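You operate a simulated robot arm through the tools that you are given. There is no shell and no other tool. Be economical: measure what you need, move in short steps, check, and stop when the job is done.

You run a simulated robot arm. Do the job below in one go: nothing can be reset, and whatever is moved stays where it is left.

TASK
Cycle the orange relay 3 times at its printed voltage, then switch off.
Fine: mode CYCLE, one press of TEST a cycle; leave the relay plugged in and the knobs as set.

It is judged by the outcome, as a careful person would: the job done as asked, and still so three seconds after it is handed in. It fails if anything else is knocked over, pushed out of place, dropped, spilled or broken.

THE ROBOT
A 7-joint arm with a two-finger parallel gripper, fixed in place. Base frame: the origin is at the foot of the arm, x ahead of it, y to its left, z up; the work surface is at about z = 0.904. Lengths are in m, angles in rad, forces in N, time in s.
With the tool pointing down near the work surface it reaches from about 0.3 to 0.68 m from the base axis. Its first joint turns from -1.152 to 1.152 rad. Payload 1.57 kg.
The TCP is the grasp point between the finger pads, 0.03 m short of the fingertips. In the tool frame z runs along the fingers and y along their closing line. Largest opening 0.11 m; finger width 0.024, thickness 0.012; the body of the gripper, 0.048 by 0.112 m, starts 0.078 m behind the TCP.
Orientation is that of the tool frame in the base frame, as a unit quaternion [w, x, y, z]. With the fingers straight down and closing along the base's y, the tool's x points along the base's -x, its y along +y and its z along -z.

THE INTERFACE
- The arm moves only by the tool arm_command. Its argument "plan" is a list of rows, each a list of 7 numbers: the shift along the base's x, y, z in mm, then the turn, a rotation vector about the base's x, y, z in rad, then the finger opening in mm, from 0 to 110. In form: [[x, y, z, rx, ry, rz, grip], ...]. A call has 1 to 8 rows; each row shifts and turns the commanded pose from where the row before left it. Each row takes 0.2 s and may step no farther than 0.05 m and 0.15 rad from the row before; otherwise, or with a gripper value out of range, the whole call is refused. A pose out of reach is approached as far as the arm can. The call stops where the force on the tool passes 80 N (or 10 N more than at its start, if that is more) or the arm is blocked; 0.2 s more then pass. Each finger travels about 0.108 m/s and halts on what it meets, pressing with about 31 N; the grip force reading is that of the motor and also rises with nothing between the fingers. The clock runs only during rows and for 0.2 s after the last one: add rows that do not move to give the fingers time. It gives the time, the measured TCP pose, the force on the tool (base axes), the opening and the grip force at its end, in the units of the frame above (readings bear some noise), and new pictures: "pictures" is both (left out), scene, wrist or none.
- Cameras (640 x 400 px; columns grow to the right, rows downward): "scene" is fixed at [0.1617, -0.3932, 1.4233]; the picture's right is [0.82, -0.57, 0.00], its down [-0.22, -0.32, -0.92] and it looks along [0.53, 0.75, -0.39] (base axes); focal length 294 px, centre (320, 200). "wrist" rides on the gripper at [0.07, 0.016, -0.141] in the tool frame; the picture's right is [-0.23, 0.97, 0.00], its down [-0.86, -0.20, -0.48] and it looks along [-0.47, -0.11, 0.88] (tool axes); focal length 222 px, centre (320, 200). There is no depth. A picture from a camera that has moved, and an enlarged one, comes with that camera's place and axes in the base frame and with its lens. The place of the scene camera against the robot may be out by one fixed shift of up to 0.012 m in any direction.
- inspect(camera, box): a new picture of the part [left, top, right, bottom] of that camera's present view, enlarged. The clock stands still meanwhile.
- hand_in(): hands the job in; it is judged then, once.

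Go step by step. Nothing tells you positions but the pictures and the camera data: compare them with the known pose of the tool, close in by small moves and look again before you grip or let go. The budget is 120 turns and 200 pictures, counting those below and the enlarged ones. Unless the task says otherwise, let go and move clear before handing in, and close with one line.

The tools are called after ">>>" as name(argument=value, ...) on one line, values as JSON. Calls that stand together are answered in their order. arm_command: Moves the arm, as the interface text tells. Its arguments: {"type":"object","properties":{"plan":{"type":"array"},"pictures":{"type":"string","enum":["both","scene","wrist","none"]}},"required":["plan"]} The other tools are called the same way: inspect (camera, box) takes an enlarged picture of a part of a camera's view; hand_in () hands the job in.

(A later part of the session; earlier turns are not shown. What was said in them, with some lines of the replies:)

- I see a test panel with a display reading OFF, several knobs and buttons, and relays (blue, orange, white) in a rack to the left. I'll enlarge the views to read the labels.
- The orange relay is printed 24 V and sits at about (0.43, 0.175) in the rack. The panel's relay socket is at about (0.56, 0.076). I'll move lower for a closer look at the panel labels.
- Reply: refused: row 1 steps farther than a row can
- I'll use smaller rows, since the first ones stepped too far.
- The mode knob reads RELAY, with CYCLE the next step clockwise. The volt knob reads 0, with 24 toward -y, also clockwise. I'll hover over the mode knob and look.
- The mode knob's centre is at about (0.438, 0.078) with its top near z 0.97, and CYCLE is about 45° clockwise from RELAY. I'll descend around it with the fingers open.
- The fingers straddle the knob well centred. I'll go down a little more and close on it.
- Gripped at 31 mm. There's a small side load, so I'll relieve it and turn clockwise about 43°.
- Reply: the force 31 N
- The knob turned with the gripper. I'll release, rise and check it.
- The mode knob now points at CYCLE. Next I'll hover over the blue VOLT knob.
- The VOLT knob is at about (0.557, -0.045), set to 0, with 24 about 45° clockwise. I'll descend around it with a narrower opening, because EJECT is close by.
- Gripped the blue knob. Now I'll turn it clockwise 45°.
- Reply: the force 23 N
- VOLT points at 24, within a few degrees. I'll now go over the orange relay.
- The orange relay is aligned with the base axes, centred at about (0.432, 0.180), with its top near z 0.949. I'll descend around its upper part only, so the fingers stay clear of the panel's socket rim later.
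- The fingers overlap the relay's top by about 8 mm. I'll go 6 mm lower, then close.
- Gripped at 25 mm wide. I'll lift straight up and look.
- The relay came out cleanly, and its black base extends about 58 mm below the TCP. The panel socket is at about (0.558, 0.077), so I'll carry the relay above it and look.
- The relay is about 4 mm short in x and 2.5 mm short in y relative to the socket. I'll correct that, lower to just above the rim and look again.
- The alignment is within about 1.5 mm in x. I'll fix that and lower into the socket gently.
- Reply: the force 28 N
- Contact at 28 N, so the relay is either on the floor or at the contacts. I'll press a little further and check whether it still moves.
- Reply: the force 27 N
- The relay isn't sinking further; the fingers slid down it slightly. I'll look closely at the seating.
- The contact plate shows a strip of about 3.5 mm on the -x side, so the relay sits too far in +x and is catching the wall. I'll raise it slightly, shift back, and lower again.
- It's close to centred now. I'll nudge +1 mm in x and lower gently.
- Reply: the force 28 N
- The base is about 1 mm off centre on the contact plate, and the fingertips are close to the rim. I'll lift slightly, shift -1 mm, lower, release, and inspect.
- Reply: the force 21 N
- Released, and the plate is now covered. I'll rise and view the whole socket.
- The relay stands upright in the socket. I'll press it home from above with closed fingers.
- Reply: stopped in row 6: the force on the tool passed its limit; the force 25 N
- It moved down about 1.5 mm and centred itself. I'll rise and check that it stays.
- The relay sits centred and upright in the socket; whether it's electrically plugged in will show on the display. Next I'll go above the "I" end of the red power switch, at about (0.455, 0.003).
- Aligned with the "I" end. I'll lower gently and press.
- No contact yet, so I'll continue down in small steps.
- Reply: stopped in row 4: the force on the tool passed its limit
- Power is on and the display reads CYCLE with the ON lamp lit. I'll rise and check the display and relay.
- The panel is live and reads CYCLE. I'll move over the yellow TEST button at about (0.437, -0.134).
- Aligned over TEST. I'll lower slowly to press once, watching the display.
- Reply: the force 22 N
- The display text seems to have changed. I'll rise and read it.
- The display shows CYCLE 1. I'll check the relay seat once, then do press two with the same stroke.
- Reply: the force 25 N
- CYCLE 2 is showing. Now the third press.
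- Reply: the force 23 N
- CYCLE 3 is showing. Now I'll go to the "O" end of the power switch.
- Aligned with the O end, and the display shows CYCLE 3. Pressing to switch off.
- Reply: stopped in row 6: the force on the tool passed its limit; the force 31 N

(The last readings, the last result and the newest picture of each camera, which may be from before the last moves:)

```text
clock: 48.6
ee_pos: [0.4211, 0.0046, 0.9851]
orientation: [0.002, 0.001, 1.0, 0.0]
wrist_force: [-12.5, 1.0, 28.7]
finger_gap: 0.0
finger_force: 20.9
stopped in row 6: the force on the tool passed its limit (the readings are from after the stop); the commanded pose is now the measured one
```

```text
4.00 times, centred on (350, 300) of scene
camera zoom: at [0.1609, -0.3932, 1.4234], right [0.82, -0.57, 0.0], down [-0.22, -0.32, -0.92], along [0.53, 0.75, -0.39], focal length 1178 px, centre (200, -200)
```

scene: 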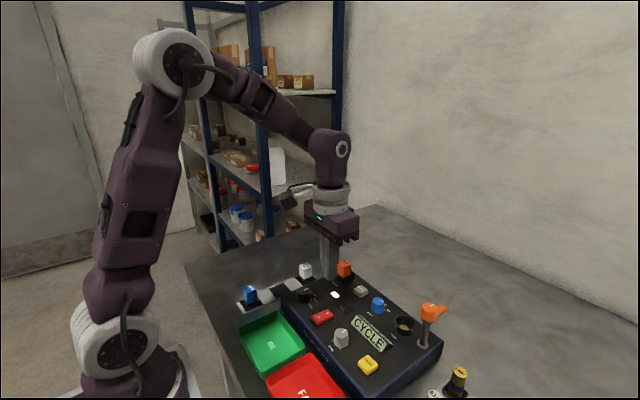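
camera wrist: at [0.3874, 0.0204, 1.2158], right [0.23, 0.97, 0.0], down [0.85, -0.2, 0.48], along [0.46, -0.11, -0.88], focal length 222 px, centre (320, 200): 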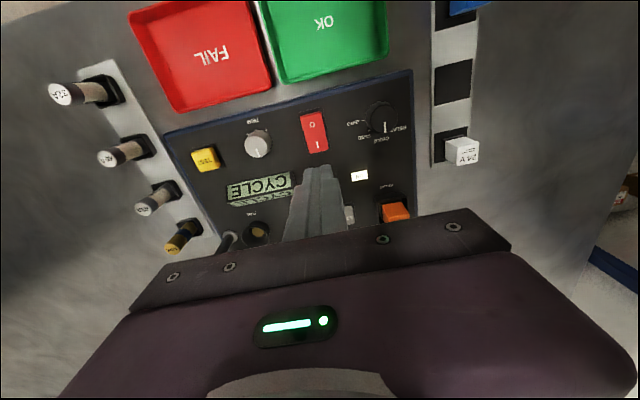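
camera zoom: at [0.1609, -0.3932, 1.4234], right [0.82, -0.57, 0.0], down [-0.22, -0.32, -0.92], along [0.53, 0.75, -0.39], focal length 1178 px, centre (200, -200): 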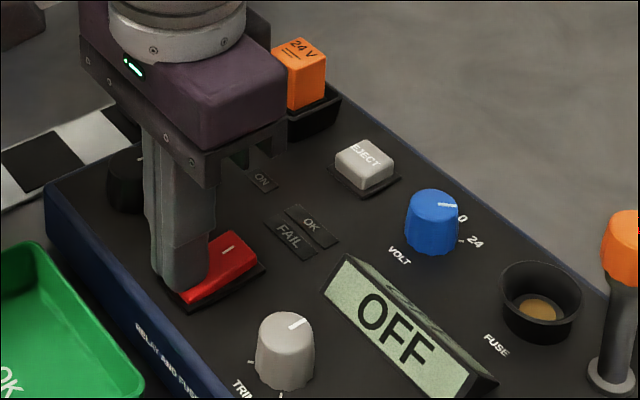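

The display reads OFF. I'll rise clear and take a last look.

>>> arm_command(plan=[[0, 0, 30, 0, 0, 0, 0], [0, 0, 45, 0, 0, 0, 0], [-10, 0, 45, 0, 0, 0, 0], [-10, 0, 45, 0, 0, 0, 0], [0, 0, 0, 0, 0, 0, 0]])

>>> inspect(camera="scene", box=[280, 250, 420, 350])

>>> inspect(camera="wrist", box=[240, 60, 440, 220])

```text
clock: 49.8
ee_pos: [0.4029, 0.0034, 1.1498]
orientation: [0.002, 0.001, 1.0, 0.0]
wrist_force: [-1.2, 0.1, 0.6]
finger_gap: 0.0
finger_force: 21.6
camera wrist: at [0.3318, 0.0196, 1.2914], right [0.23, 0.97, 0.0], down [0.85, -0.2, 0.48], along [0.47, -0.11, -0.88], focal length 222 px, centre (320, 200)
```

scene: 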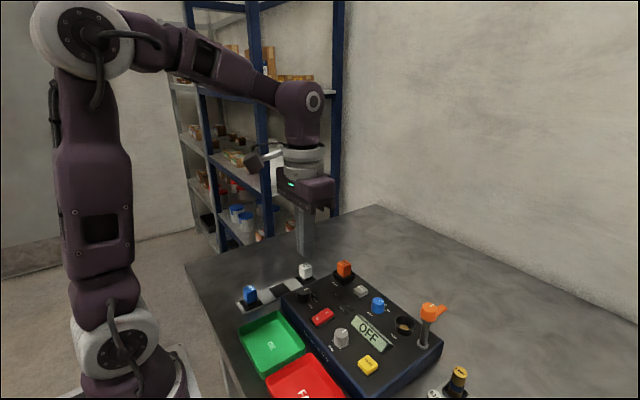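
wrist: 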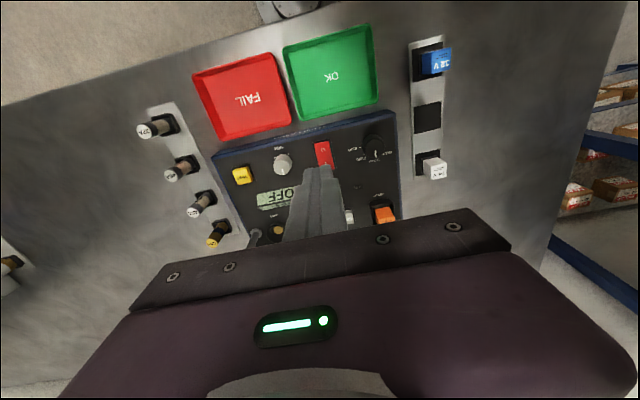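

```text
4.00 times, centred on (350, 300) of scene
camera zoom: at [0.1617, -0.3932, 1.4233], right [0.82, -0.57, 0.0], down [-0.22, -0.32, -0.92], along [0.53, 0.75, -0.39], focal length 1178 px, centre (200, -200)
```

zoom: 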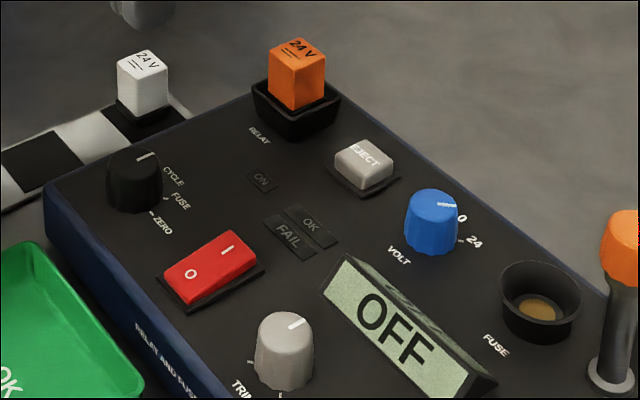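

```text
2.50 times, centred on (340, 140) of wrist
camera zoom: at [0.3318, 0.0196, 1.2914], right [0.23, 0.97, 0.0], down [0.85, -0.2, 0.48], along [0.47, -0.11, -0.88], focal length 555 px, centre (270, 350)
```

zoom: 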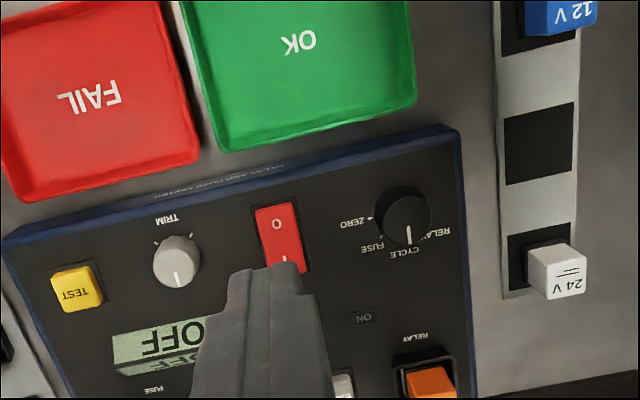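

The display is OFF, the relay is still in its socket, the knobs read CYCLE and 24, and the arm is clear, so I'm handing in.

>>> hand_in()

```text
The job is handed in.
```

The orange relay was cycled 3 times at 24 V and the tester is switched off. The display counted to CYCLE 3. The relay is left in the socket with the knobs at CYCLE and 24. It did not visibly click down when pressed, and I had no separate check that it was making contact.
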